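You operate a simulated robot arm through the tools that you are given. There is no shell and no other tool.

The job below is to be done with a simulated two-armed robot. You get a single attempt, and the scene is never put back.

Task
Grind the cup of beans as the card says; open the mill drawer.
Fine: set the grind dial, tip the beans into the hopper, crank till it is empty; the cup goes back; spill nothing.

It is judged by the outcome, as a careful person would: the job done as asked, and still so three seconds after it is handed in. It fails if anything else is knocked over, pushed out of place, dropped, spilled or broken.

Robot
Two 7-joint arms with fingered hands on one trunk that stands fixed in place. Base frame: the origin is at the foot of the trunk, x ahead of it, y to its left, z up. Readings come in cm, degrees, newtons and seconds.
The left shoulder is at [3, 11.9, 121.9], the right one opposite. With the tool pointing down near the work surface each hand reaches from about 10 to 74 cm from the base axis, measured 20 degrees to its own side. Payload 3.8 kg a hand.
The TCP of each hand is the grasp point between the finger pads, 2.5 cm short of the fingertips. In the tool frame z runs along the fingers and y along their closing line. The gripper opens to 8.8 cm. The gripper's body begins 2.9 cm behind the TCP. The gripper is a hand of 4 fingers: y runs from the thumb to the fingers, the wrist lies at [-1.3, -10.6, -17.4] in the tool frame, and closing takes about 1.5 s.
Orientation is told as [roll, pitch, yaw] about the base's x, y, z axes, in that order, counted from this pose: with the fingers straight down and the wrist toward the robot, the tool's x, y and z point along [0, 1, 0], [1, 0, 0] and [0, 0, -1] of the base frame.

Tools
- The arms move only by the tool send_rows. It takes "left_increments", "right_increments" or both (then of equal length, played together; a hand with none holds still); each is text: rows parted by semicolons, each of 6 numbers parted by spaces: the shift along the tool's x, y, z in cm, then the turn, a rotation vector about the tool's x, y, z in degrees. In form: x y z wx wy wz; .... A call has 1 to 20 rows; each row is the pose to reach, as a shift and turn from the pose commanded when the call began, along the tool's axes at that moment. "left_hand" and "right_hand" are, for a hand that has rows, the opening in per cent of the stroke, from 0 (shut) to 100 (fully open), set as the call begins (left out, the last holds). Rows are played at 5 a second. More than 5 cm and 8.6 degrees between two rows, or a gripper value outside its range, and nothing of the call is played. Where a pose cannot be reached the arm comes as near as it can. A force on the tool above 50 N (or 10 N above the force at the start of the call, whichever is more), or a blocked arm, ends the call early, and 0.2 s more pass. The fingers move at their own pace (about 15.3 cm/s each) and stop on an object; they squeeze with about 23 N. The grip force told is the motor's: it shows also when the fingers shut on nothing. Time passes only in rows, and 0.2 s behind the last, so rows that repeat a pose let the fingers close. It gives the time, the measured TCP pose, the force on the tool (base axes), the opening and the grip force at its end, in the units of the frame above (readings bear some noise), with the torque about the TCP (base axes, N m) and any sound that the robot's microphone picked up, and new pictures: "show" is both (left out), scene, wrist or none (wrist: the cameras of the hands that moved).
- Cameras (640 x 400 px; columns grow to the right, rows downward): "scene" is now at [5.63, 2.45, 176.74]; the picture's right is [0.30, -0.95, 0.00], its down [-0.70, -0.22, -0.68] and it looks along [0.65, 0.21, -0.73] (base axes); focal length 339 px, centre (320, 200). "left" rides on the left gripper at [-6.4, -8.3, -9.8] in its tool frame; the picture's right is [-0.62, -0.37, 0.69], its down [0.71, -0.63, 0.30] and it looks along [0.32, 0.68, 0.65] (tool axes); focal length 265 px, centre (320, 200). "right" rides on the right gripper at [6.4, -8.3, -9.8] in its tool frame; the picture's right is [-0.62, 0.37, -0.69], its down [-0.71, -0.63, 0.30] and it looks along [-0.32, 0.68, 0.65] (tool axes); focal length 265 px, centre (320, 200).
- raise_lower(by): slides the trunk up (or, below 0, down) by that many cm; the arms and the scene camera ride with it, the base frame stays. It gives what a move gives, with no picture.
- hand_shape(shape, hand): the hand has 4 fingers and takes this shape, open, in about a second: jaw (thumb against the fingers, like two jaws); tri (thumb and two fingers); tip (a fingertip pinch); poke (one finger out to press); point (the index stretched); flat (the hand flat); cup (the hand cupped); fist (a fist). The gripper value then closes the fingers along that shape, each until it touches; the sizes above hold for jaw. It gives what a move gives, with no picture.
- turn_head(pan, tilt): turns the head with the scene camera to pan (to the left, within 120 degrees either way) and tilt (down, from -29 to 69), counted from straight ahead of the robot. It gives what a move gives, and a new picture of the scene camera.
- point_at(camera, pixels): for up to 12 pixels [column, row] of the newest picture of that camera ("zoom" is the newest enlarged one), the place [x, y, z] in the base frame of the surface seen there, good to about 0.2 cm. The clock stands still meanwhile.
- close_up(camera, box): a new picture of the part [left, top, right, bottom] of that camera's present view, enlarged. The clock stands still meanwhile.
- close_job(): hands the job in; it is judged then, once.

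Unless the task says otherwise, let go and move clear before handing in.

The tools are called as name(argument=value, ...) on one line, values as JSON. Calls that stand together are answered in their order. send_rows: Moves the arms, as the interface text tells. Its arguments: {"type":"object","properties":{"left_increments":{"type":"string"},"left_hand":{"type":"number"},"right_increments":{"type":"string"},"right_hand":{"type":"number"},"show":{"type":"string","enum":["both","scene","wrist","none"]}},"required":[]} The other tools are called the same way: raise_lower (by) slides the trunk up or down; hand_shape (shape, hand) gives the hand a shape; turn_head (pan, tilt) turns the head that bears the scene camera; point_at (camera, pixels) gives the place of the surface under pixels of a picture; close_up (camera, box) takes an enlarged picture of a part of a camera's view; close_job () hands the job in.

At the start:

```text
time_s: 0.0
left_ee_pos: [37.53, 43.9, 134.89]
left_orientation: [0.0, 0.1, 0.1]
left_ft_force: [0.0, 0.1, 0.3]
left_torque: [0.03, -0.03, 0.0]
left_grip_width: 8.76
left_gripper_force: 0.0
left_shape: jaw
right_ee_pos: [49.06, 3.45, 140.47]
right_orientation: [0.0, 0.0, 0.0]
right_ft_force: [-0.1, -0.3, -0.2]
right_torque: [0.0, 0.0, 0.01]
right_grip_width: 8.74
right_gripper_force: 0.1
right_shape: jaw
trunk travel left (down, up): [-37.5, 21.5]
head pan, tilt: [17.7, 46.9]
```

scene: 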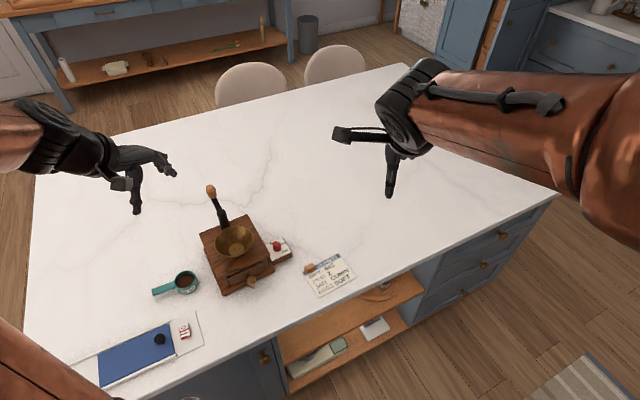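
right: 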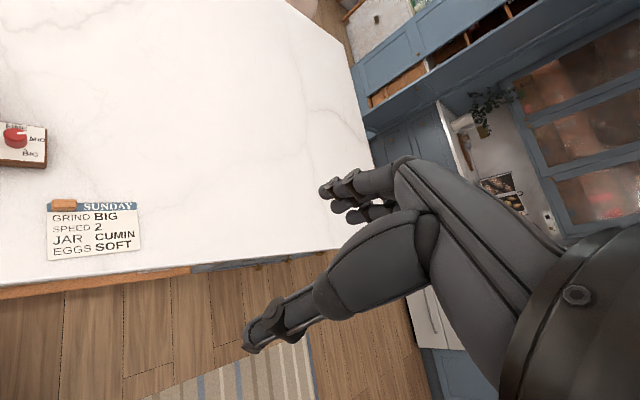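
left: 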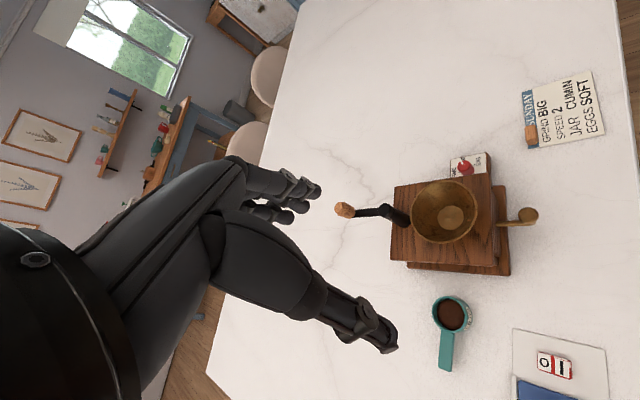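

The card at about (330,275) in the scene reads "GRIND BIG", and the mill is at (235,250), with the cup of beans at (185,282). I'll enlarge these areas to look at them before moving.

close_up(camera="scene", box=[140, 170, 380, 320])

close_up(camera="left", box=[320, 60, 620, 390])

close_up(camera="right", box=[0, 100, 160, 280])

```text
2.67 times, centred on (260, 245) of scene
```

zoom: 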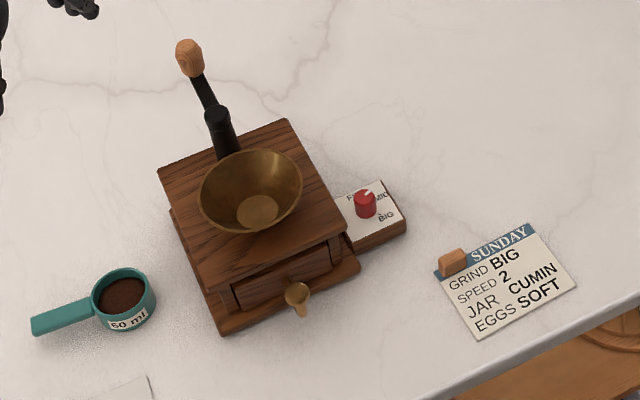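

```text
1.21 times, centred on (470, 225) of left
```

zoom: 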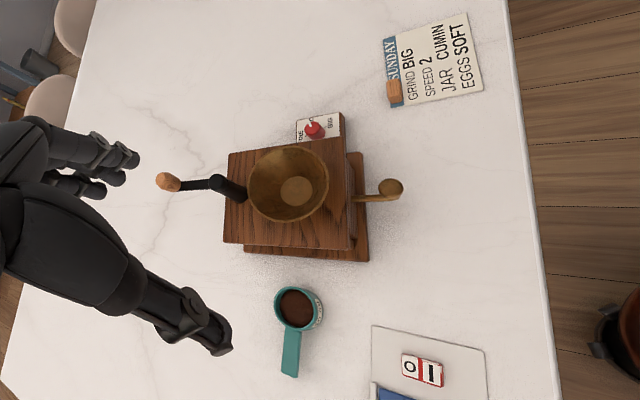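

```text
2.22 times, centred on (80, 190) of right
```

zoom: 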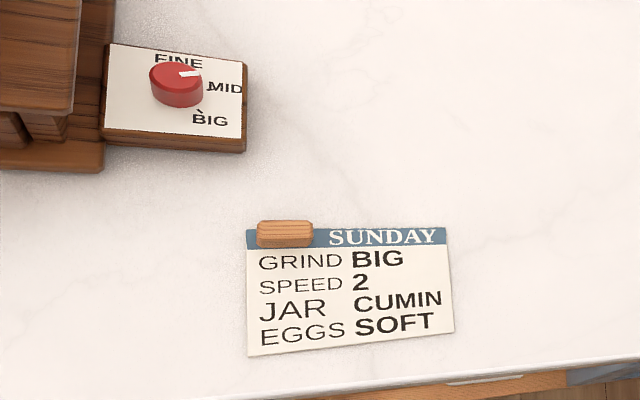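

The card says BIG, and the dial pointer now sits near MID. Next I'll zoom in on the dial and mill to get coordinates.

close_up(camera="scene", box=[250, 225, 310, 275])

point_at(camera="zoom", pixels=[[320, 200]])

point_at(camera="scene", pixels=[[211, 190], [222, 214], [236, 250], [251, 281], [277, 246], [186, 280], [156, 291], [205, 235], [247, 218], [270, 262], [100, 300], [320, 275]])

close_up(camera="scene", box=[80, 250, 240, 390])

```text
8.00 times, centred on (280, 250) of scene
```

zoom: 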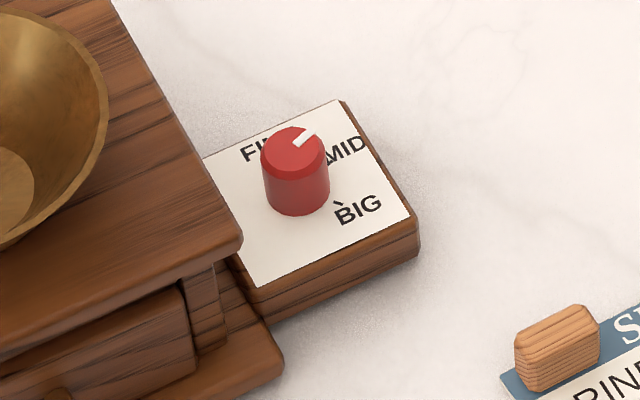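

```text
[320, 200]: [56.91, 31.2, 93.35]
```

```text
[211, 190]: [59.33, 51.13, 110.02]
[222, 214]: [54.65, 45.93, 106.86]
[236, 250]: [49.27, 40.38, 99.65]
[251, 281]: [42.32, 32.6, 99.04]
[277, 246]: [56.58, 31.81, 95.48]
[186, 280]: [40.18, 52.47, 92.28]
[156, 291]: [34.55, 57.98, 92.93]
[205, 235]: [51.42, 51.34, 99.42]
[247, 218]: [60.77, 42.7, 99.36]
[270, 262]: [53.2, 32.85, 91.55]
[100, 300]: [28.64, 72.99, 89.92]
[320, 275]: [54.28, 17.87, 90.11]
```

```text
2.86 times, centred on (160, 320) of scene
```

zoom: 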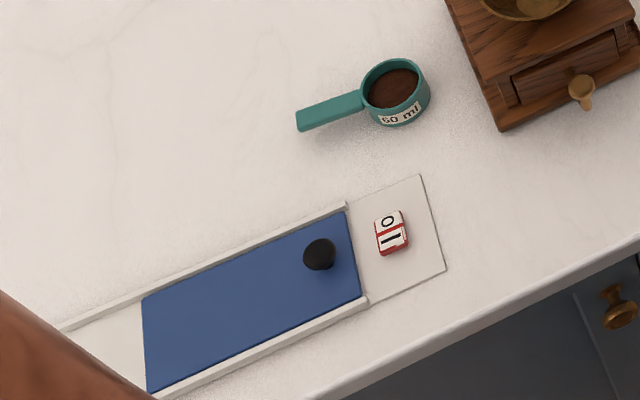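

The dial, mill and cup can all be seen. I'll enlarge the mill and sample more points for its geometry: corners, bowl rim, knob and crank.

close_up(camera="scene", box=[190, 180, 290, 300])

point_at(camera="left", pixels=[[345, 210], [385, 212], [404, 218], [400, 190], [390, 258], [490, 178], [412, 210], [444, 243], [475, 205], [530, 215], [510, 217], [505, 270]])

close_up(camera="left", box=[320, 140, 560, 380])

```text
3.33 times, centred on (240, 240) of scene
```

zoom: 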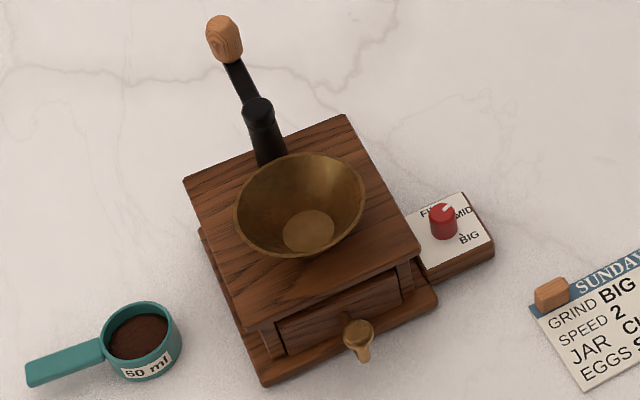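

```text
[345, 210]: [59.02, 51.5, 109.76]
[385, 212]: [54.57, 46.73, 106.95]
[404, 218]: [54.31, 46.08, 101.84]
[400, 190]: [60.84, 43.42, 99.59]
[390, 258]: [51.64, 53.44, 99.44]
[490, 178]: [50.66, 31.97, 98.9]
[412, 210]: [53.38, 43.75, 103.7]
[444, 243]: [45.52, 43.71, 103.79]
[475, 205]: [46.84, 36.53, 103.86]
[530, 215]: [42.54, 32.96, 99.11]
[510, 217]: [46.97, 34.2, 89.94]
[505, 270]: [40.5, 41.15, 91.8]
```

```text
1.67 times, centred on (440, 260) of left
```

zoom: 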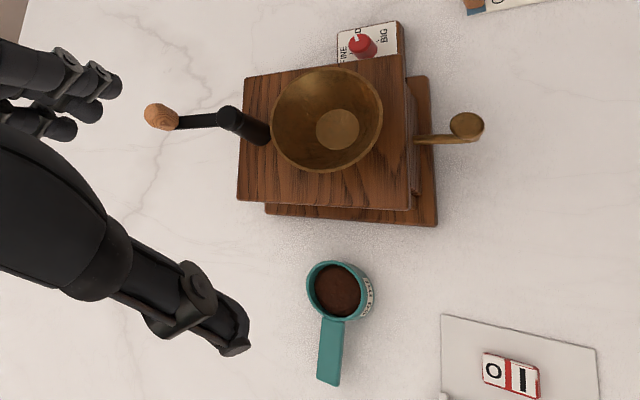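

The mill sits turned about 45°, with the drawer facing the robot and to the right, the dial on its right, and the crank at the back. I'll measure the dial, knob, pointer and tick marks more closely.

close_up(camera="scene", box=[262, 232, 298, 262])

point_at(camera="zoom", pixels=[[276, 110], [250, 140], [325, 110], [312, 80], [285, 180], [320, 200], [335, 205], [370, 220], [400, 120], [370, 205], [270, 240], [420, 230]])

```text
13.33 times, centred on (280, 247) of scene
```

zoom: 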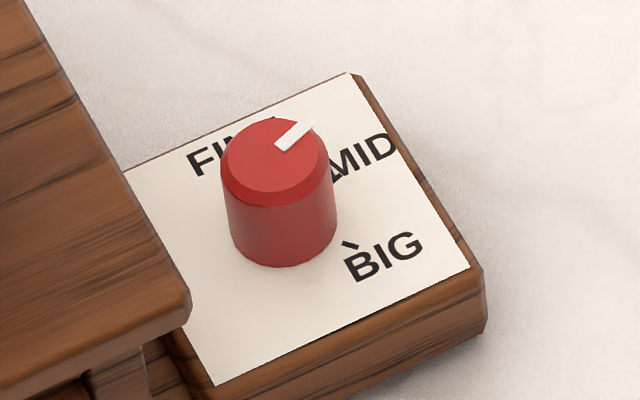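

```text
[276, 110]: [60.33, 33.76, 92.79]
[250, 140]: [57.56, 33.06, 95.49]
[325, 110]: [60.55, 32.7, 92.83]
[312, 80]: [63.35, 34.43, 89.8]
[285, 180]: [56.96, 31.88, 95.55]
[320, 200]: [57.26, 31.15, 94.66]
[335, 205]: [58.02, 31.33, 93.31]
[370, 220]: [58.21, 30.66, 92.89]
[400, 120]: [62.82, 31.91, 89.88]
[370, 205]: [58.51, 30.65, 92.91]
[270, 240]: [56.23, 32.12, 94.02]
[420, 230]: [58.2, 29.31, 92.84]
```

The knob top is at z≈95.5 and the panel at z≈92.8. I'll now measure the pointer and the tick marks.

point_at(camera="zoom", pixels=[[271, 154], [280, 148], [310, 126], [347, 243], [354, 249], [334, 176], [226, 170], [316, 160], [271, 122], [268, 189], [270, 262], [275, 119]])

close_up(camera="right", box=[0, 115, 50, 175])

close_up(camera="left", box=[440, 140, 500, 190])

```text
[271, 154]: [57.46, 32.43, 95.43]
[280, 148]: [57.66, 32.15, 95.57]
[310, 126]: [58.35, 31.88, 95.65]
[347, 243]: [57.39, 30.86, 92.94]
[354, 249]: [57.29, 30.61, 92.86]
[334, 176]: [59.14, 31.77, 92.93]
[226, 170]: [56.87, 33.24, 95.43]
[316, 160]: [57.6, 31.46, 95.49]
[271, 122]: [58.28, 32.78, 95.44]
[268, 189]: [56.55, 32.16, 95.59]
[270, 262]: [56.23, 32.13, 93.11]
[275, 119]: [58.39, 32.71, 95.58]
```

```text
6.67 times, centred on (25, 145) of right
```

zoom: 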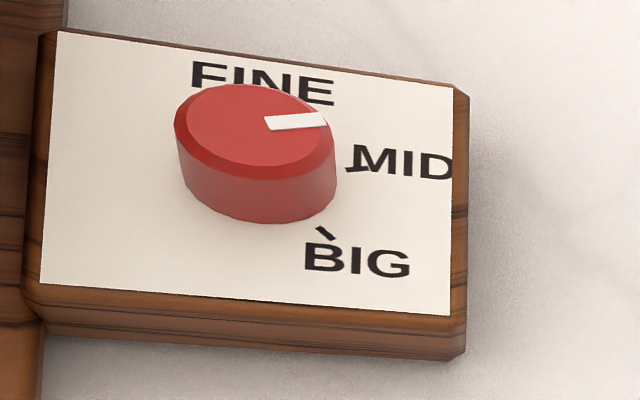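

```text
8.00 times, centred on (470, 165) of left
```

zoom: 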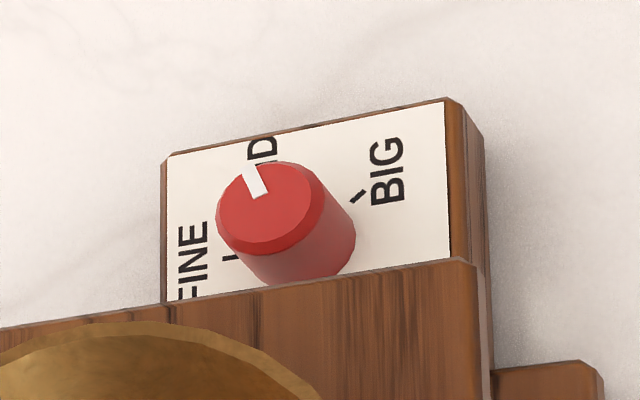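

The pointer is at about -25° (roughly MID) and the BIG tick is at about -90°, seen from the knob centre near (57.35, 32.4). I'll bring the left hand above the dial with a yaw of about 65° and the fingers half open.

send_rows(left_increments="-1.44 2.48 2.49 0 0 -8.1; -2.88 4.96 4.98 0 0 -16.2; -4.31 7.43 7.47 0 0 -24.3; -5.75 9.91 9.95 0 0 -32.4; -7.19 12.39 12.44 0 0 -40.5; -8.63 14.87 14.93 0 0 -48.6; -10.06 17.34 17.42 0 0 -56.7; -11.5 19.82 19.9 0 0 -64.8; -11.5 19.82 19.9 0 0 -64.8", left_hand=50)

```text
time_s: 2.0
left_ee_pos: [57.33, 32.4, 115.17]
left_orientation: [-0.2, 0.0, 65.0]
left_ft_force: [-0.7, -0.7, -0.3]
left_torque: [0.03, -0.01, 0.03]
left_grip_width: 4.43
left_gripper_force: 0.0
left_shape: jaw
right_ee_pos: [49.02, 3.49, 140.54]
right_orientation: [-0.1, 0.0, 0.0]
right_ft_force: [-0.2, 0.3, 0.2]
right_torque: [-0.02, 0.02, -0.03]
right_grip_width: 8.75
right_gripper_force: 0.0
right_shape: jaw
trunk travel left (down, up): [-37.5, 21.5]
head pan, tilt: [17.7, 46.9]
```

scene: 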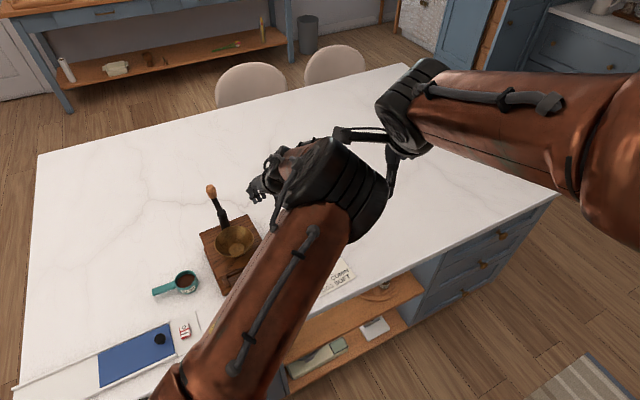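
left: 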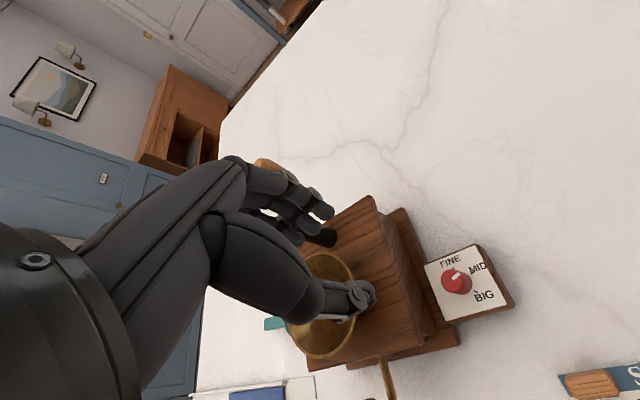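

The hand is above the dial, whose knob is at about (458,282) in the left view. I'll descend so the fingertips overlap the top of the knob, and move the right arm away to its own side.

send_rows(left_increments="0 0 4 0 0 0; 0 0 8 0 0 0; 0 0 12 0 0 0; 0 0 15 0 0 0", right_increments="-4 -2.5 0 0 0 0; -8 -5 0 0 0 0; -12 -7.5 0 0 0 0; -16 -10 0 0 0 0")

close_up(camera="left", box=[200, 100, 560, 340])

```text
time_s: 3.0
left_ee_pos: [57.59, 32.15, 100.02]
left_orientation: [-0.1, 0.0, 64.7]
left_ft_force: [1.2, -1.5, 1.5]
left_torque: [0.03, -0.01, -0.07]
left_grip_width: 4.42
left_gripper_force: 0.1
left_shape: jaw
right_ee_pos: [39.11, -12.62, 140.75]
right_orientation: [0.2, -0.1, 0.2]
right_ft_force: [0.1, -0.8, -0.2]
right_torque: [0.02, 0.01, 0.0]
right_grip_width: 8.75
right_gripper_force: 0.0
right_shape: jaw
trunk travel left (down, up): [-37.5, 21.5]
head pan, tilt: [17.7, 46.9]
```

scene: 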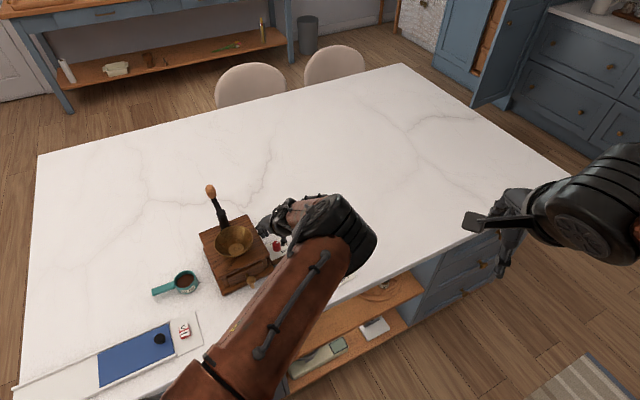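
right: 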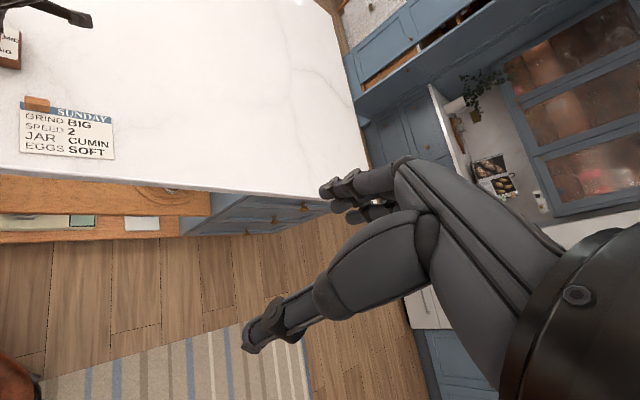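
left: 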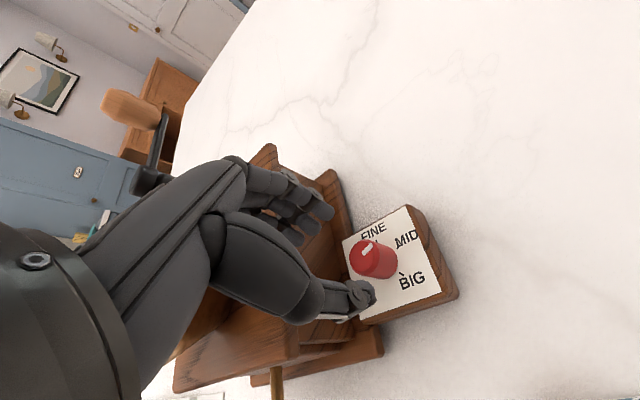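

```text
1.67 times, centred on (380, 220) of left
```

zoom: 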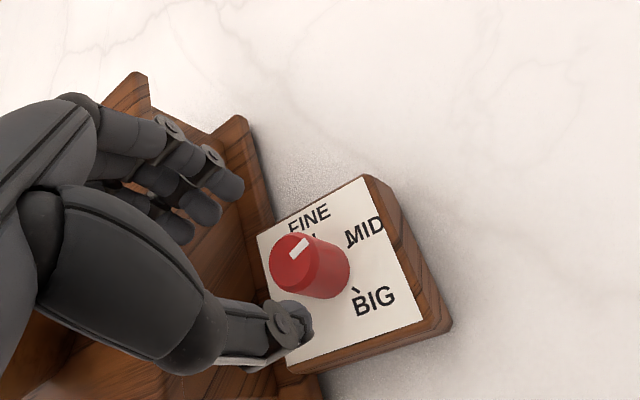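

The knob at (372,258) lies right under the grasp point, and the hand clears the mill. I'll descend a bit further and check the settled position.

send_rows(left_increments="0 0 1 0 0 0; 0 0 2 0 0 0; 0 0 2 0 0 0", show="wrist")

close_up(camera="scene", box=[190, 170, 350, 300])

```text
time_s: 3.8
left_ee_pos: [57.47, 32.17, 98.19]
left_orientation: [0.0, -0.1, 64.7]
left_ft_force: [4.4, -5.3, 5.8]
left_torque: [0.26, 0.12, -0.18]
left_grip_width: 4.43
left_gripper_force: 0.0
left_shape: jaw
right_ee_pos: [39.42, -12.37, 140.73]
right_orientation: [0.1, 0.1, 0.0]
right_ft_force: [-0.5, -0.6, -0.2]
right_torque: [0.01, 0.0, -0.01]
right_grip_width: 8.78
right_gripper_force: 0.0
right_shape: jaw
trunk travel left (down, up): [-37.5, 21.5]
head pan, tilt: [17.7, 46.9]
```

left: 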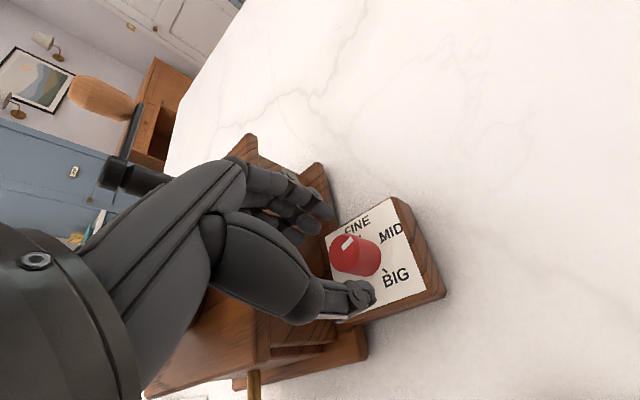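

```text
3.08 times, centred on (270, 235) of scene
```

zoom: 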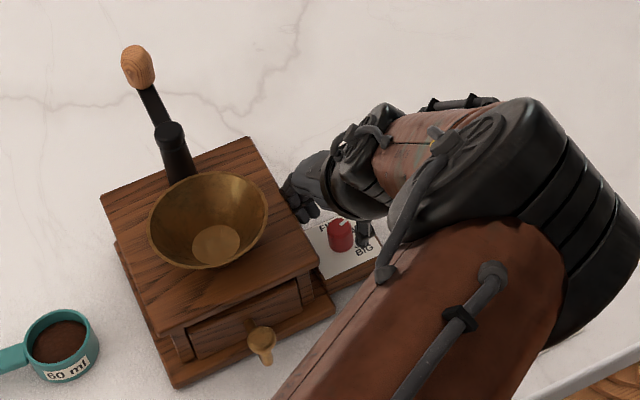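

The left tool shows about 9 N along the mill's right-side normal, so the outer fingers are brushing the edge of the mill. I'll back straight up and change to the narrower tip pinch.

send_rows(left_increments="0 0 -2 0 0 0; 0 0 -5 0 0 0; 0 0 -9 0 0 0; 0 0 -9 0 0 0", show="none")

hand_shape(hand="left", shape="tip")

close_up(camera="left", box=[0, 0, 640, 400])

close_up(camera="scene", box=[190, 170, 350, 300])

point_at(camera="scene", pixels=[[211, 190], [222, 214], [277, 246], [205, 235], [247, 218]])

```text
time_s: 4.8
left_ee_pos: [57.38, 32.37, 107.16]
left_orientation: [0.1, 0.0, 64.8]
left_ft_force: [1.1, 0.4, 0.7]
left_torque: [-0.01, 0.0, 0.01]
left_grip_width: 4.46
left_gripper_force: 0.0
left_shape: jaw
right_ee_pos: [39.42, -12.27, 140.68]
right_orientation: [0.1, -0.1, 0.0]
right_ft_force: [-0.5, -0.2, -0.6]
right_torque: [-0.01, -0.04, 0.05]
right_grip_width: 8.74
right_gripper_force: 0.0
right_shape: jaw
trunk travel left (down, up): [-37.5, 21.5]
head pan, tilt: [17.7, 46.9]
```

```text
time_s: 5.7
left_ee_pos: [57.41, 32.34, 107.05]
left_orientation: [0.1, -0.1, 64.8]
left_ft_force: [0.1, -0.1, 0.7]
left_torque: [0.01, 0.01, 0.02]
left_grip_width: 8.8
left_gripper_force: 0.0
left_shape: tip
right_ee_pos: [39.34, -12.28, 140.77]
right_orientation: [-0.1, -0.1, 0.0]
right_ft_force: [-0.8, -0.3, -0.7]
right_torque: [-0.02, 0.02, 0.0]
right_grip_width: 8.77
right_gripper_force: 0.0
right_shape: jaw
trunk travel left (down, up): [-37.5, 21.5]
head pan, tilt: [17.7, 46.9]
```

```text
1.00 times, centred on (320, 200) of left (not enlarged: the box is as wide or as high as the picture)
```

zoom: 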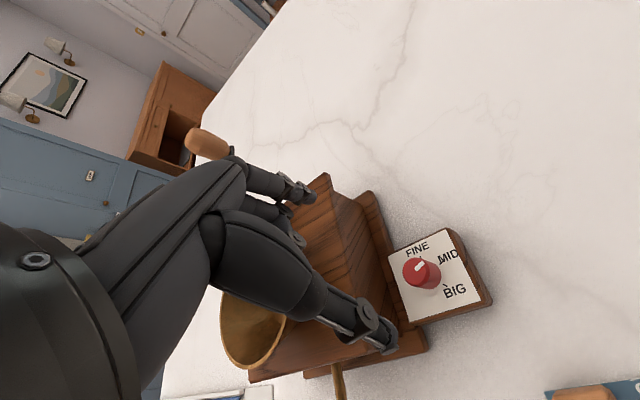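

```text
3.08 times, centred on (270, 235) of scene
```

zoom: 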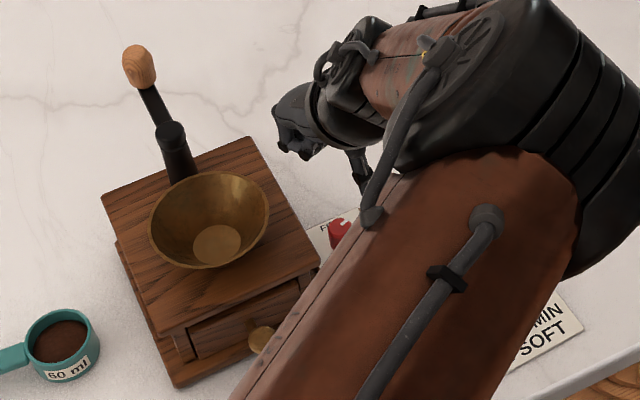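

```text
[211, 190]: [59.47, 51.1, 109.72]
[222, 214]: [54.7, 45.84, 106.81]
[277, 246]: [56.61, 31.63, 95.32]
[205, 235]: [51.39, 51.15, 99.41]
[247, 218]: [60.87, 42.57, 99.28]
```

The mill has not moved (the points repeat within noise), and the tip shape is much slimmer. I'll set the yaw to about 45° so the closing line runs parallel to the mill's side, partly close the hand, and measure where the fingers are.

send_rows(left_increments="0 0 0 0 0 7; 0 0 0 0 0 14; 0 0 0 0 0 20; 0 0 0 0 0 20", left_hand=45, show="wrist")

point_at(camera="left", pixels=[[300, 190], [310, 205], [290, 235], [360, 300], [370, 290], [345, 280], [270, 180], [320, 200], [330, 225], [280, 210]])

close_up(camera="left", box=[200, 130, 440, 330])

```text
time_s: 6.7
left_ee_pos: [57.42, 32.39, 106.98]
left_orientation: [0.0, 0.0, 44.8]
left_ft_force: [-0.2, -0.4, 0.5]
left_torque: [0.0, -0.03, -0.02]
left_grip_width: 4.02
left_gripper_force: 0.1
left_shape: tip
right_ee_pos: [39.31, -12.45, 140.75]
right_orientation: [-0.1, -0.1, 0.0]
right_ft_force: [-0.1, 0.1, 0.1]
right_torque: [0.01, -0.02, 0.01]
right_grip_width: 8.78
right_gripper_force: 0.2
right_shape: jaw
trunk travel left (down, up): [-37.5, 21.5]
head pan, tilt: [17.7, 46.9]
```

left: 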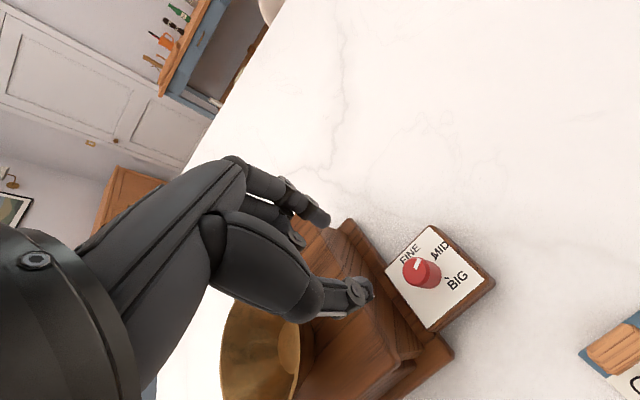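

```text
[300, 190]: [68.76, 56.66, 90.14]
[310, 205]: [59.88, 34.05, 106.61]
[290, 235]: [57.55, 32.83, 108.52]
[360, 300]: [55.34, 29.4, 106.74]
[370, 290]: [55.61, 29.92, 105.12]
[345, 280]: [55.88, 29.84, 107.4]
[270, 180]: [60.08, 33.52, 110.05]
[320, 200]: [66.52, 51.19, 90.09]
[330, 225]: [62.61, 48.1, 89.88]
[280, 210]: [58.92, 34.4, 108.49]
```

```text
2.00 times, centred on (320, 230) of left
```

zoom: 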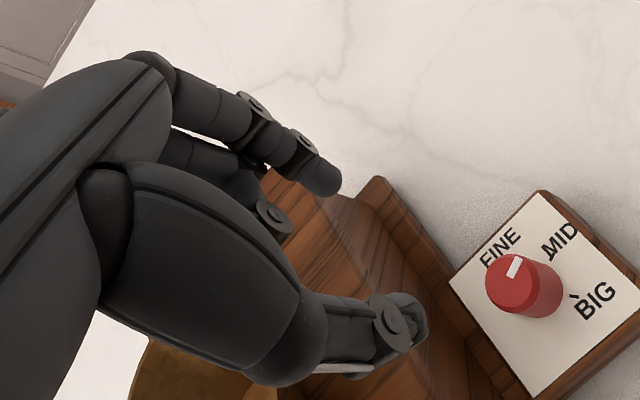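

In the tip shape the index and thumb tips straddle the grasp point, and the curled fingers lie on the mill side. I'll tilt the hand 15° away from the mill, adjust the yaw, then descend in steps.

send_rows(left_increments="0 0 0 0 0 -7; 0 0 0 0 0 -12; 0 0 0 0 0 -12", show="none")

send_rows(left_increments="0 0 0 0 8 0; 0 0 0 0 16 0; 0 0 0 0 16 0", show="both")

```text
time_s: 7.5
left_ee_pos: [57.54, 32.48, 106.97]
left_orientation: [0.0, 0.1, 56.9]
left_ft_force: [-0.3, 0.1, 0.3]
left_torque: [-0.01, -0.02, 0.0]
left_grip_width: 4.01
left_gripper_force: 0.1
left_shape: tip
right_ee_pos: [39.36, -12.25, 140.83]
right_orientation: [0.1, 0.0, 0.0]
right_ft_force: [-0.2, -0.6, 0.4]
right_torque: [-0.03, -0.03, 0.02]
right_grip_width: 8.78
right_gripper_force: 0.0
right_shape: jaw
trunk travel left (down, up): [-37.5, 21.5]
head pan, tilt: [17.7, 46.9]
```

```text
time_s: 8.3
left_ee_pos: [57.39, 32.49, 106.98]
left_orientation: [16.1, 0.0, 56.9]
left_ft_force: [0.3, 0.4, 0.5]
left_torque: [-0.01, 0.03, -0.01]
left_grip_width: 4.04
left_gripper_force: 0.1
left_shape: tip
right_ee_pos: [39.44, -12.27, 140.86]
right_orientation: [-0.1, -0.1, 0.0]
right_ft_force: [-1.1, -1.0, 0.1]
right_torque: [-0.01, 0.05, 0.01]
right_grip_width: 8.76
right_gripper_force: 0.1
right_shape: jaw
trunk travel left (down, up): [-37.5, 21.5]
head pan, tilt: [17.7, 46.9]
```

scene: 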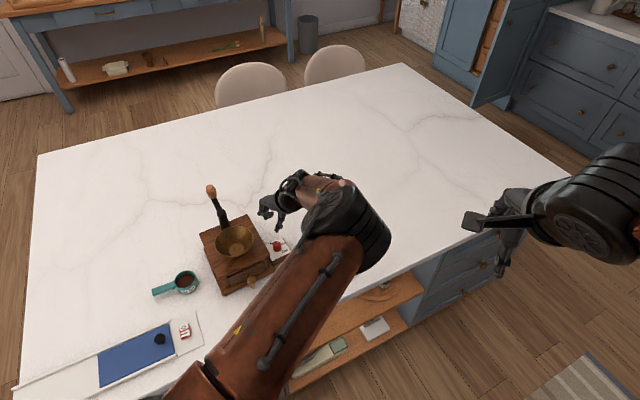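
left: 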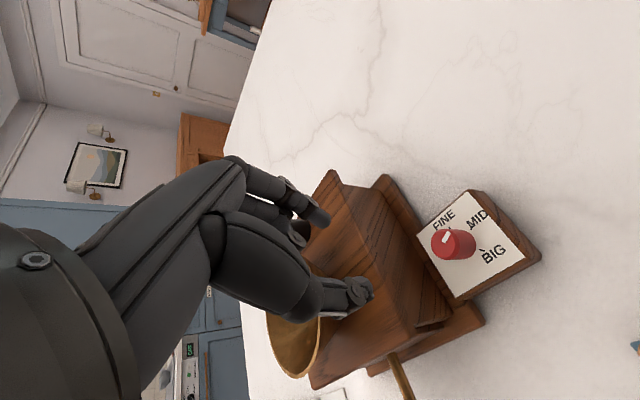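

The hand is tilted 16° and directly above the knob. I'll go straight down in stages, watching the force.

send_rows(left_increments="-0.83 0 2.88 0 0 0; -1.66 0 5.77 0 0 0; -2.21 0 7.69 0 0 0; -2.21 0 7.69 0 0 0", show="wrist")

close_up(camera="scene", box=[230, 180, 330, 280])

```text
time_s: 9.3
left_ee_pos: [57.47, 32.52, 98.86]
left_orientation: [15.9, 0.1, 56.7]
left_ft_force: [-0.1, -0.2, 0.4]
left_torque: [-0.01, -0.04, -0.01]
left_grip_width: 4.01
left_gripper_force: 0.1
left_shape: tip
right_ee_pos: [39.24, -12.39, 140.7]
right_orientation: [0.0, 0.0, 0.0]
right_ft_force: [0.5, -0.5, -0.3]
right_torque: [-0.03, 0.0, -0.02]
right_grip_width: 8.78
right_gripper_force: 0.0
right_shape: jaw
trunk travel left (down, up): [-37.5, 21.5]
head pan, tilt: [17.7, 46.9]
```

left: 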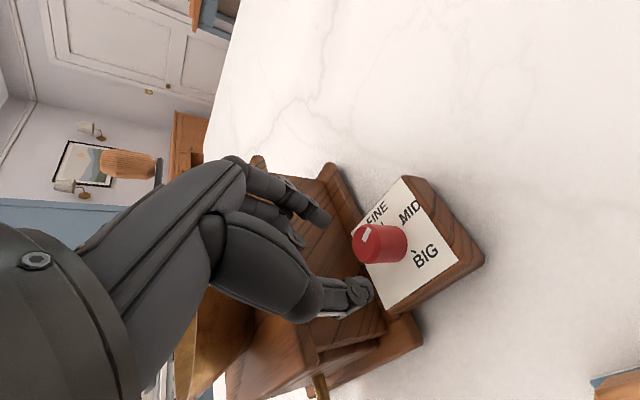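

```text
4.00 times, centred on (280, 230) of scene
```

zoom: 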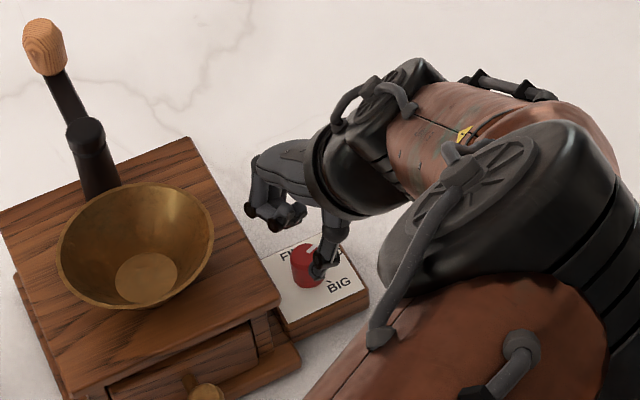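

There is no contact yet and the fingers straddle the knob. I'll descend another 2.6 cm.

send_rows(left_increments="-0.36 0 1.25 0 0 0; -0.72 0 2.5 0 0 0; -0.72 0 2.5 0 0 0", show="wrist")

close_up(camera="scene", box=[250, 200, 310, 270])

```text
time_s: 10.1
left_ee_pos: [57.44, 32.43, 96.33]
left_orientation: [16.0, 0.0, 56.9]
left_ft_force: [-1.3, -0.9, -0.4]
left_torque: [-0.01, 0.01, 0.02]
left_grip_width: 4.01
left_gripper_force: 0.1
left_shape: tip
right_ee_pos: [39.34, -12.37, 140.73]
right_orientation: [0.0, 0.1, 0.0]
right_ft_force: [-0.6, -0.8, -0.9]
right_torque: [-0.02, 0.02, 0.0]
right_grip_width: 8.78
right_gripper_force: 0.1
right_shape: jaw
trunk travel left (down, up): [-37.5, 21.5]
head pan, tilt: [17.7, 46.9]
```

left: 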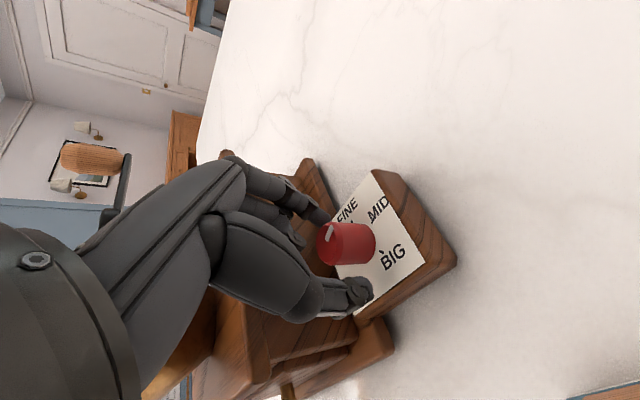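

```text
5.71 times, centred on (280, 235) of scene
```

zoom: 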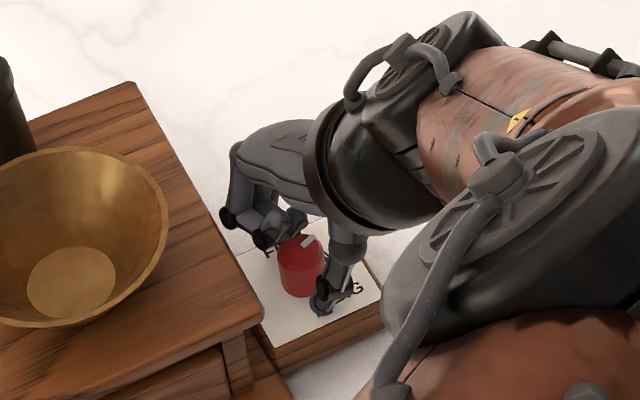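

The knob is between index and thumb with no contact force. I'll close the fingers on it.

send_rows(left_increments="0 0 0 0 0 0; 0 0 0 0 0 0; 0 0 0 0 0 0; 0 0 0 0 0 0; 0 0 0 0 0 0; 0 0 0 0 0 0", left_hand=0, show="wrist")

close_up(camera="scene", box=[250, 200, 310, 270])

```text
time_s: 11.5
left_ee_pos: [57.36, 32.6, 96.41]
left_orientation: [16.0, 0.1, 56.9]
left_ft_force: [-6.5, 4.7, 0.0]
left_torque: [0.09, 0.08, 0.02]
left_grip_width: 1.54
left_gripper_force: 23.0
left_shape: tip
right_ee_pos: [39.31, -12.21, 140.82]
right_orientation: [0.0, 0.0, 0.0]
right_ft_force: [-0.6, 0.6, 0.5]
right_torque: [0.01, 0.02, 0.03]
right_grip_width: 8.78
right_gripper_force: 0.0
right_shape: jaw
trunk travel left (down, up): [-37.5, 21.5]
head pan, tilt: [17.7, 46.9]
```

left: 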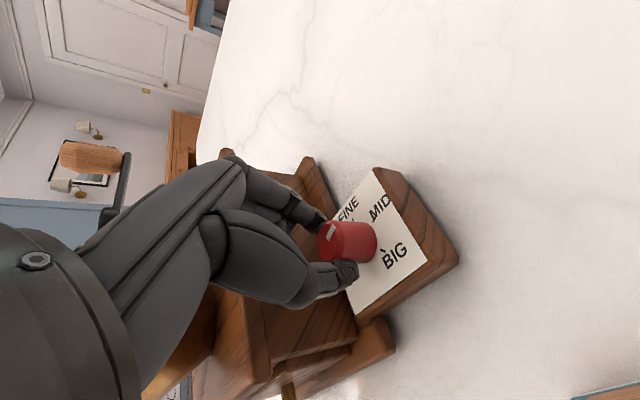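

```text
5.71 times, centred on (280, 235) of scene
```

zoom: 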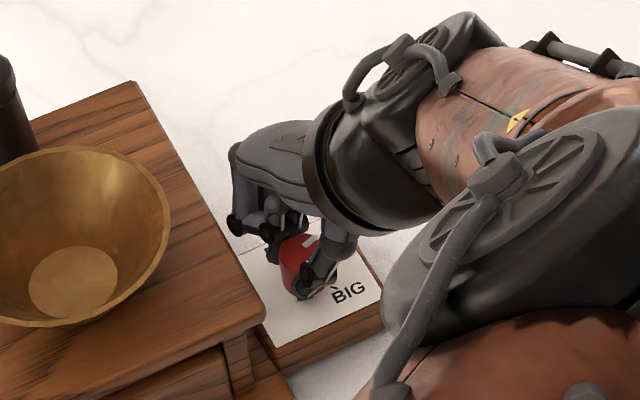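

The fingers hold the knob (opening 1.54 cm, 23 N). I'll turn it clockwise from above by about 67°, around the vertical.

send_rows(left_increments="0 0 0 -1.54 0 5.37; 0 0 0 -3.08 0 10.73; 0 0 0 -4.63 0 16.1; 0 0 0 -6.17 0 21.47; 0 0 0 -7.71 0 26.83; 0 0 0 -9.25 0 32.2; 0 0 0 -9.25 0 32.2", show="wrist")

close_up(camera="left", box=[250, 150, 490, 330])

```text
time_s: 13.1
left_ee_pos: [57.25, 32.64, 96.39]
left_orientation: [16.0, 0.0, 23.4]
left_ft_force: [-2.4, 7.6, 0.0]
left_torque: [0.07, 0.01, 0.01]
left_grip_width: 1.51
left_gripper_force: 22.7
left_shape: tip
right_ee_pos: [39.34, -12.12, 140.64]
right_orientation: [-0.1, -0.1, 0.0]
right_ft_force: [0.6, 0.0, 0.4]
right_torque: [0.01, -0.01, 0.01]
right_grip_width: 8.75
right_gripper_force: 0.0
right_shape: jaw
trunk travel left (down, up): [-37.5, 21.5]
head pan, tilt: [17.7, 46.9]
```

left: 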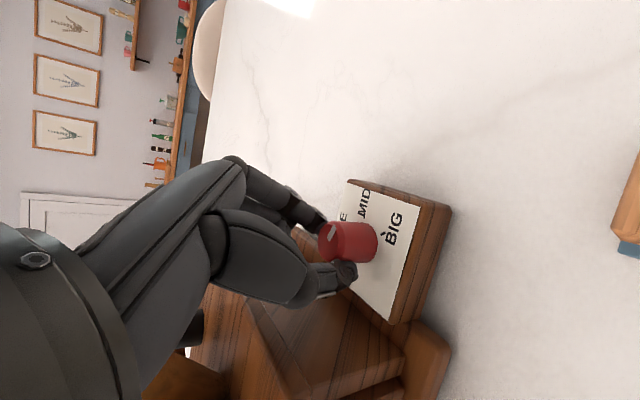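

```text
2.22 times, centred on (370, 240) of left
```

zoom: 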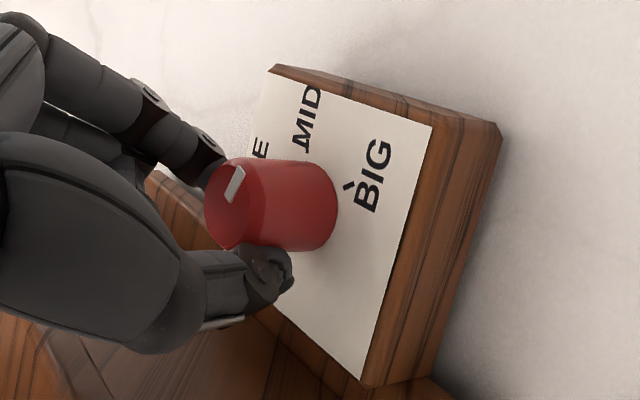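

The pointer is turning with the hand (pointer at about (233,183) in the zoom). I'll turn the remaining 33.5° or so.

send_rows(left_increments="0 0 0 -1.54 0 5.37; 0 0 0 -3.08 0 10.73; 0 0 0 -4.63 0 16.1; 0 0 0 -6.17 0 21.47; 0 0 0 -7.71 0 26.83; 0 0 0 -9.0 0 31.5; 0 0 0 -9.0 0 31.5", show="wrist")

close_up(camera="left", box=[250, 150, 490, 330])

close_up(camera="scene", box=[250, 200, 310, 270])

```text
time_s: 14.7
left_ee_pos: [57.48, 32.58, 96.34]
left_orientation: [15.9, 0.0, -9.4]
left_ft_force: [1.8, 8.2, -0.2]
left_torque: [0.13, -0.07, 0.08]
left_grip_width: 1.48
left_gripper_force: 23.0
left_shape: tip
right_ee_pos: [39.5, -12.28, 140.7]
right_orientation: [-0.1, 0.1, 0.0]
right_ft_force: [-0.1, 0.1, 0.2]
right_torque: [0.03, 0.0, -0.01]
right_grip_width: 8.75
right_gripper_force: 0.1
right_shape: jaw
trunk travel left (down, up): [-37.5, 21.5]
head pan, tilt: [17.7, 46.9]
```

left: 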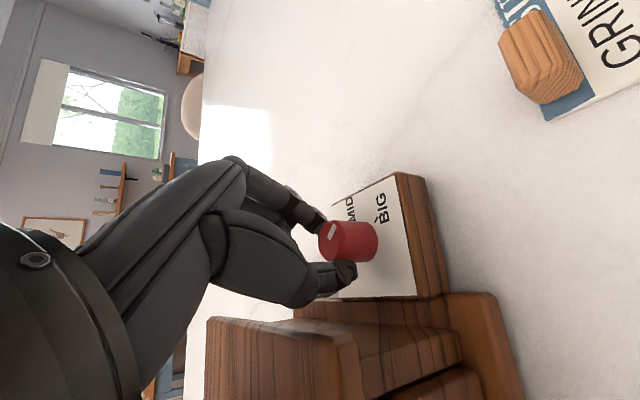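

```text
2.22 times, centred on (370, 240) of left
```

zoom: 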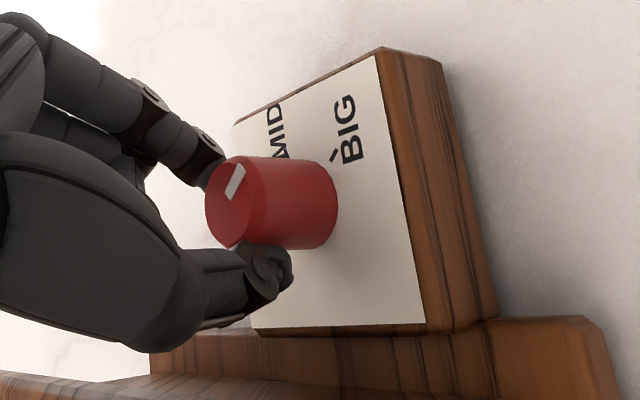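

```text
5.71 times, centred on (280, 235) of scene
```

zoom: 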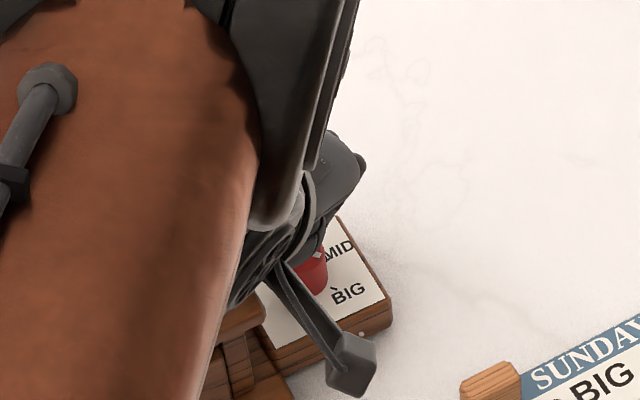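

I'll measure the pointer against the BIG tick in the left view.

close_up(camera="left", box=[310, 180, 400, 270])

point_at(camera="left", pixels=[[329, 239], [331, 233], [334, 226], [322, 236], [336, 240], [328, 258], [375, 219], [377, 222], [340, 222]])

```text
4.44 times, centred on (355, 225) of left
```

zoom: 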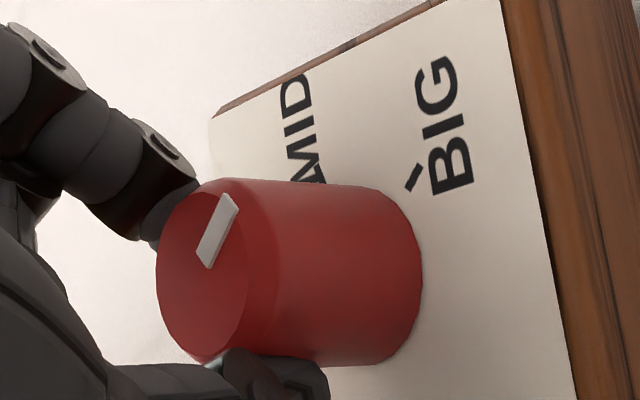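

```text
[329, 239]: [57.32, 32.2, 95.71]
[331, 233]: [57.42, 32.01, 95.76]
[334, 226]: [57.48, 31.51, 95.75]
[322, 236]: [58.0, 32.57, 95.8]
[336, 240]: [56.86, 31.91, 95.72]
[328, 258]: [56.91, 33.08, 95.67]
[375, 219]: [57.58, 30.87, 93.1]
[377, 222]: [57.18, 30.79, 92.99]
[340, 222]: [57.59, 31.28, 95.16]
```

The pointer reads about -80° to -85° against the tick at about -90°. I'll turn 4° more, then release and rise so I can check it clearly.

send_rows(left_increments="0 0 0 -1.1 0 3.84; 0 0 0 -1.1 0 3.84; 0 0 0 -1.1 0 3.84", show="none")

send_rows(left_increments="0 0 0 0 0 0; 0 0 0 0 0 0; 0 0 0 0 0 0; 0 0 0 0 0 0; 0.55 0 -1.92 0 0 0; 1.1 0 -3.84 0 0 0; 2.2 0 -7.7 0 0 0; 3.3 0 -11.5 0 0 0; 3.3 0 -11.5 0 0 0", left_hand=45, show="both")

```text
time_s: 15.5
left_ee_pos: [57.49, 32.52, 96.27]
left_orientation: [16.0, 0.0, -13.5]
left_ft_force: [3.4, 10.9, -0.7]
left_torque: [0.16, -0.06, 0.11]
left_grip_width: 1.5
left_gripper_force: 23.1
left_shape: tip
right_ee_pos: [39.48, -12.1, 140.64]
right_orientation: [-0.1, 0.1, 0.0]
right_ft_force: [0.3, 0.4, 0.0]
right_torque: [0.0, -0.04, 0.01]
right_grip_width: 8.77
right_gripper_force: 0.0
right_shape: jaw
trunk travel left (down, up): [-37.5, 21.5]
head pan, tilt: [17.7, 46.9]
```

```text
time_s: 17.5
left_ee_pos: [57.33, 32.45, 108.4]
left_orientation: [16.0, 0.0, -13.4]
left_ft_force: [-0.1, -0.4, -0.3]
left_torque: [0.01, -0.01, -0.03]
left_grip_width: 3.94
left_gripper_force: 0.0
left_shape: tip
right_ee_pos: [39.49, -12.22, 140.65]
right_orientation: [0.0, -0.1, 0.0]
right_ft_force: [-1.3, 1.0, -0.7]
right_torque: [-0.01, 0.01, -0.01]
right_grip_width: 8.8
right_gripper_force: 0.1
right_shape: jaw
trunk travel left (down, up): [-37.5, 21.5]
head pan, tilt: [17.7, 46.9]
```

scene: 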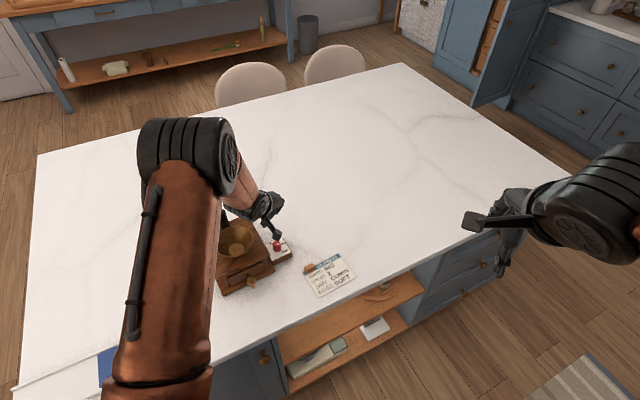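
left: 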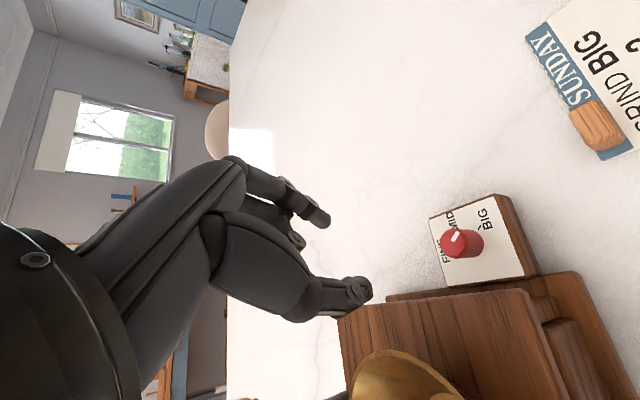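

The dial is clear of the fingers now, so I'll zoom in from both cameras.

close_up(camera="left", box=[425, 190, 515, 270])

close_up(camera="scene", box=[262, 232, 298, 262])

point_at(camera="zoom", pixels=[[226, 170], [316, 160], [271, 122], [268, 189], [271, 154], [347, 243], [354, 249]])

```text
5.00 times, centred on (470, 230) of left
```

zoom: 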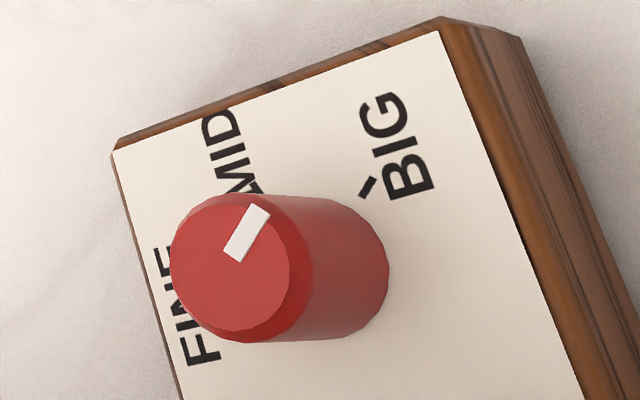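

```text
13.33 times, centred on (280, 247) of scene
```

zoom: 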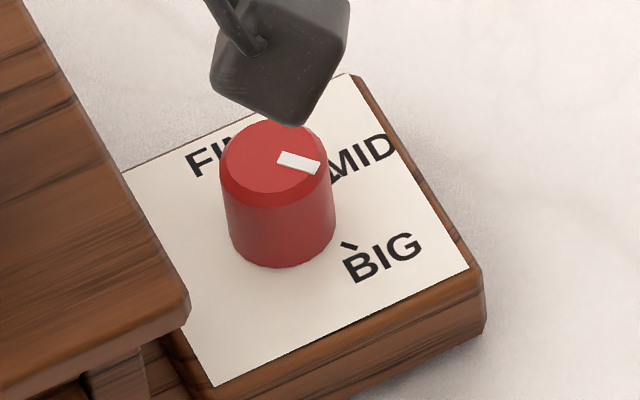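

```text
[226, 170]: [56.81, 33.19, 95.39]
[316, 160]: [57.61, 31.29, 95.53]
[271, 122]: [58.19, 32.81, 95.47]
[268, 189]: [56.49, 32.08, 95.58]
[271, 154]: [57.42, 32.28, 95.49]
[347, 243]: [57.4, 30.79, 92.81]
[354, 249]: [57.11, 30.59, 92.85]
```

In both views the pointer is parallel with the BIG tick, to within a few degrees, so the dial is set. I'll rise and level the hand, then move it toward the cup and restore the jaw shape.

send_rows(left_increments="1.1 0 -3.84 0 -4 0; 2.2 0 -7.7 0 -8 0; 3.3 0 -11.5 0 -12 0; 4.4 0 -15.4 0 -16 0; 4.4 0 -15.4 0 -16 0", show="none")

hand_shape(hand="left", shape="jaw")

```text
time_s: 18.7
left_ee_pos: [57.5, 32.32, 124.63]
left_orientation: [-0.1, 0.1, -13.5]
left_ft_force: [0.4, 0.2, -1.2]
left_torque: [0.01, -0.01, 0.04]
left_grip_width: 3.95
left_gripper_force: 0.1
left_shape: tip
right_ee_pos: [39.46, -12.34, 140.77]
right_orientation: [0.1, 0.1, -0.1]
right_ft_force: [-0.3, 0.4, -0.1]
right_torque: [0.01, 0.02, -0.01]
right_grip_width: 8.78
right_gripper_force: 0.1
right_shape: jaw
trunk travel left (down, up): [-37.5, 21.5]
head pan, tilt: [17.7, 46.9]
```

```text
time_s: 19.6
left_ee_pos: [57.55, 32.21, 124.56]
left_orientation: [0.0, 0.0, -13.4]
left_ft_force: [0.4, 0.3, 0.1]
left_torque: [0.01, 0.01, 0.01]
left_grip_width: 8.79
left_gripper_force: 0.0
left_shape: jaw
right_ee_pos: [39.27, -12.26, 140.86]
right_orientation: [0.0, 0.0, 0.0]
right_ft_force: [-0.3, 0.2, -0.5]
right_torque: [0.04, 0.0, 0.01]
right_grip_width: 8.76
right_gripper_force: 0.0
right_shape: jaw
trunk travel left (down, up): [-37.5, 21.5]
head pan, tilt: [17.7, 46.9]
```

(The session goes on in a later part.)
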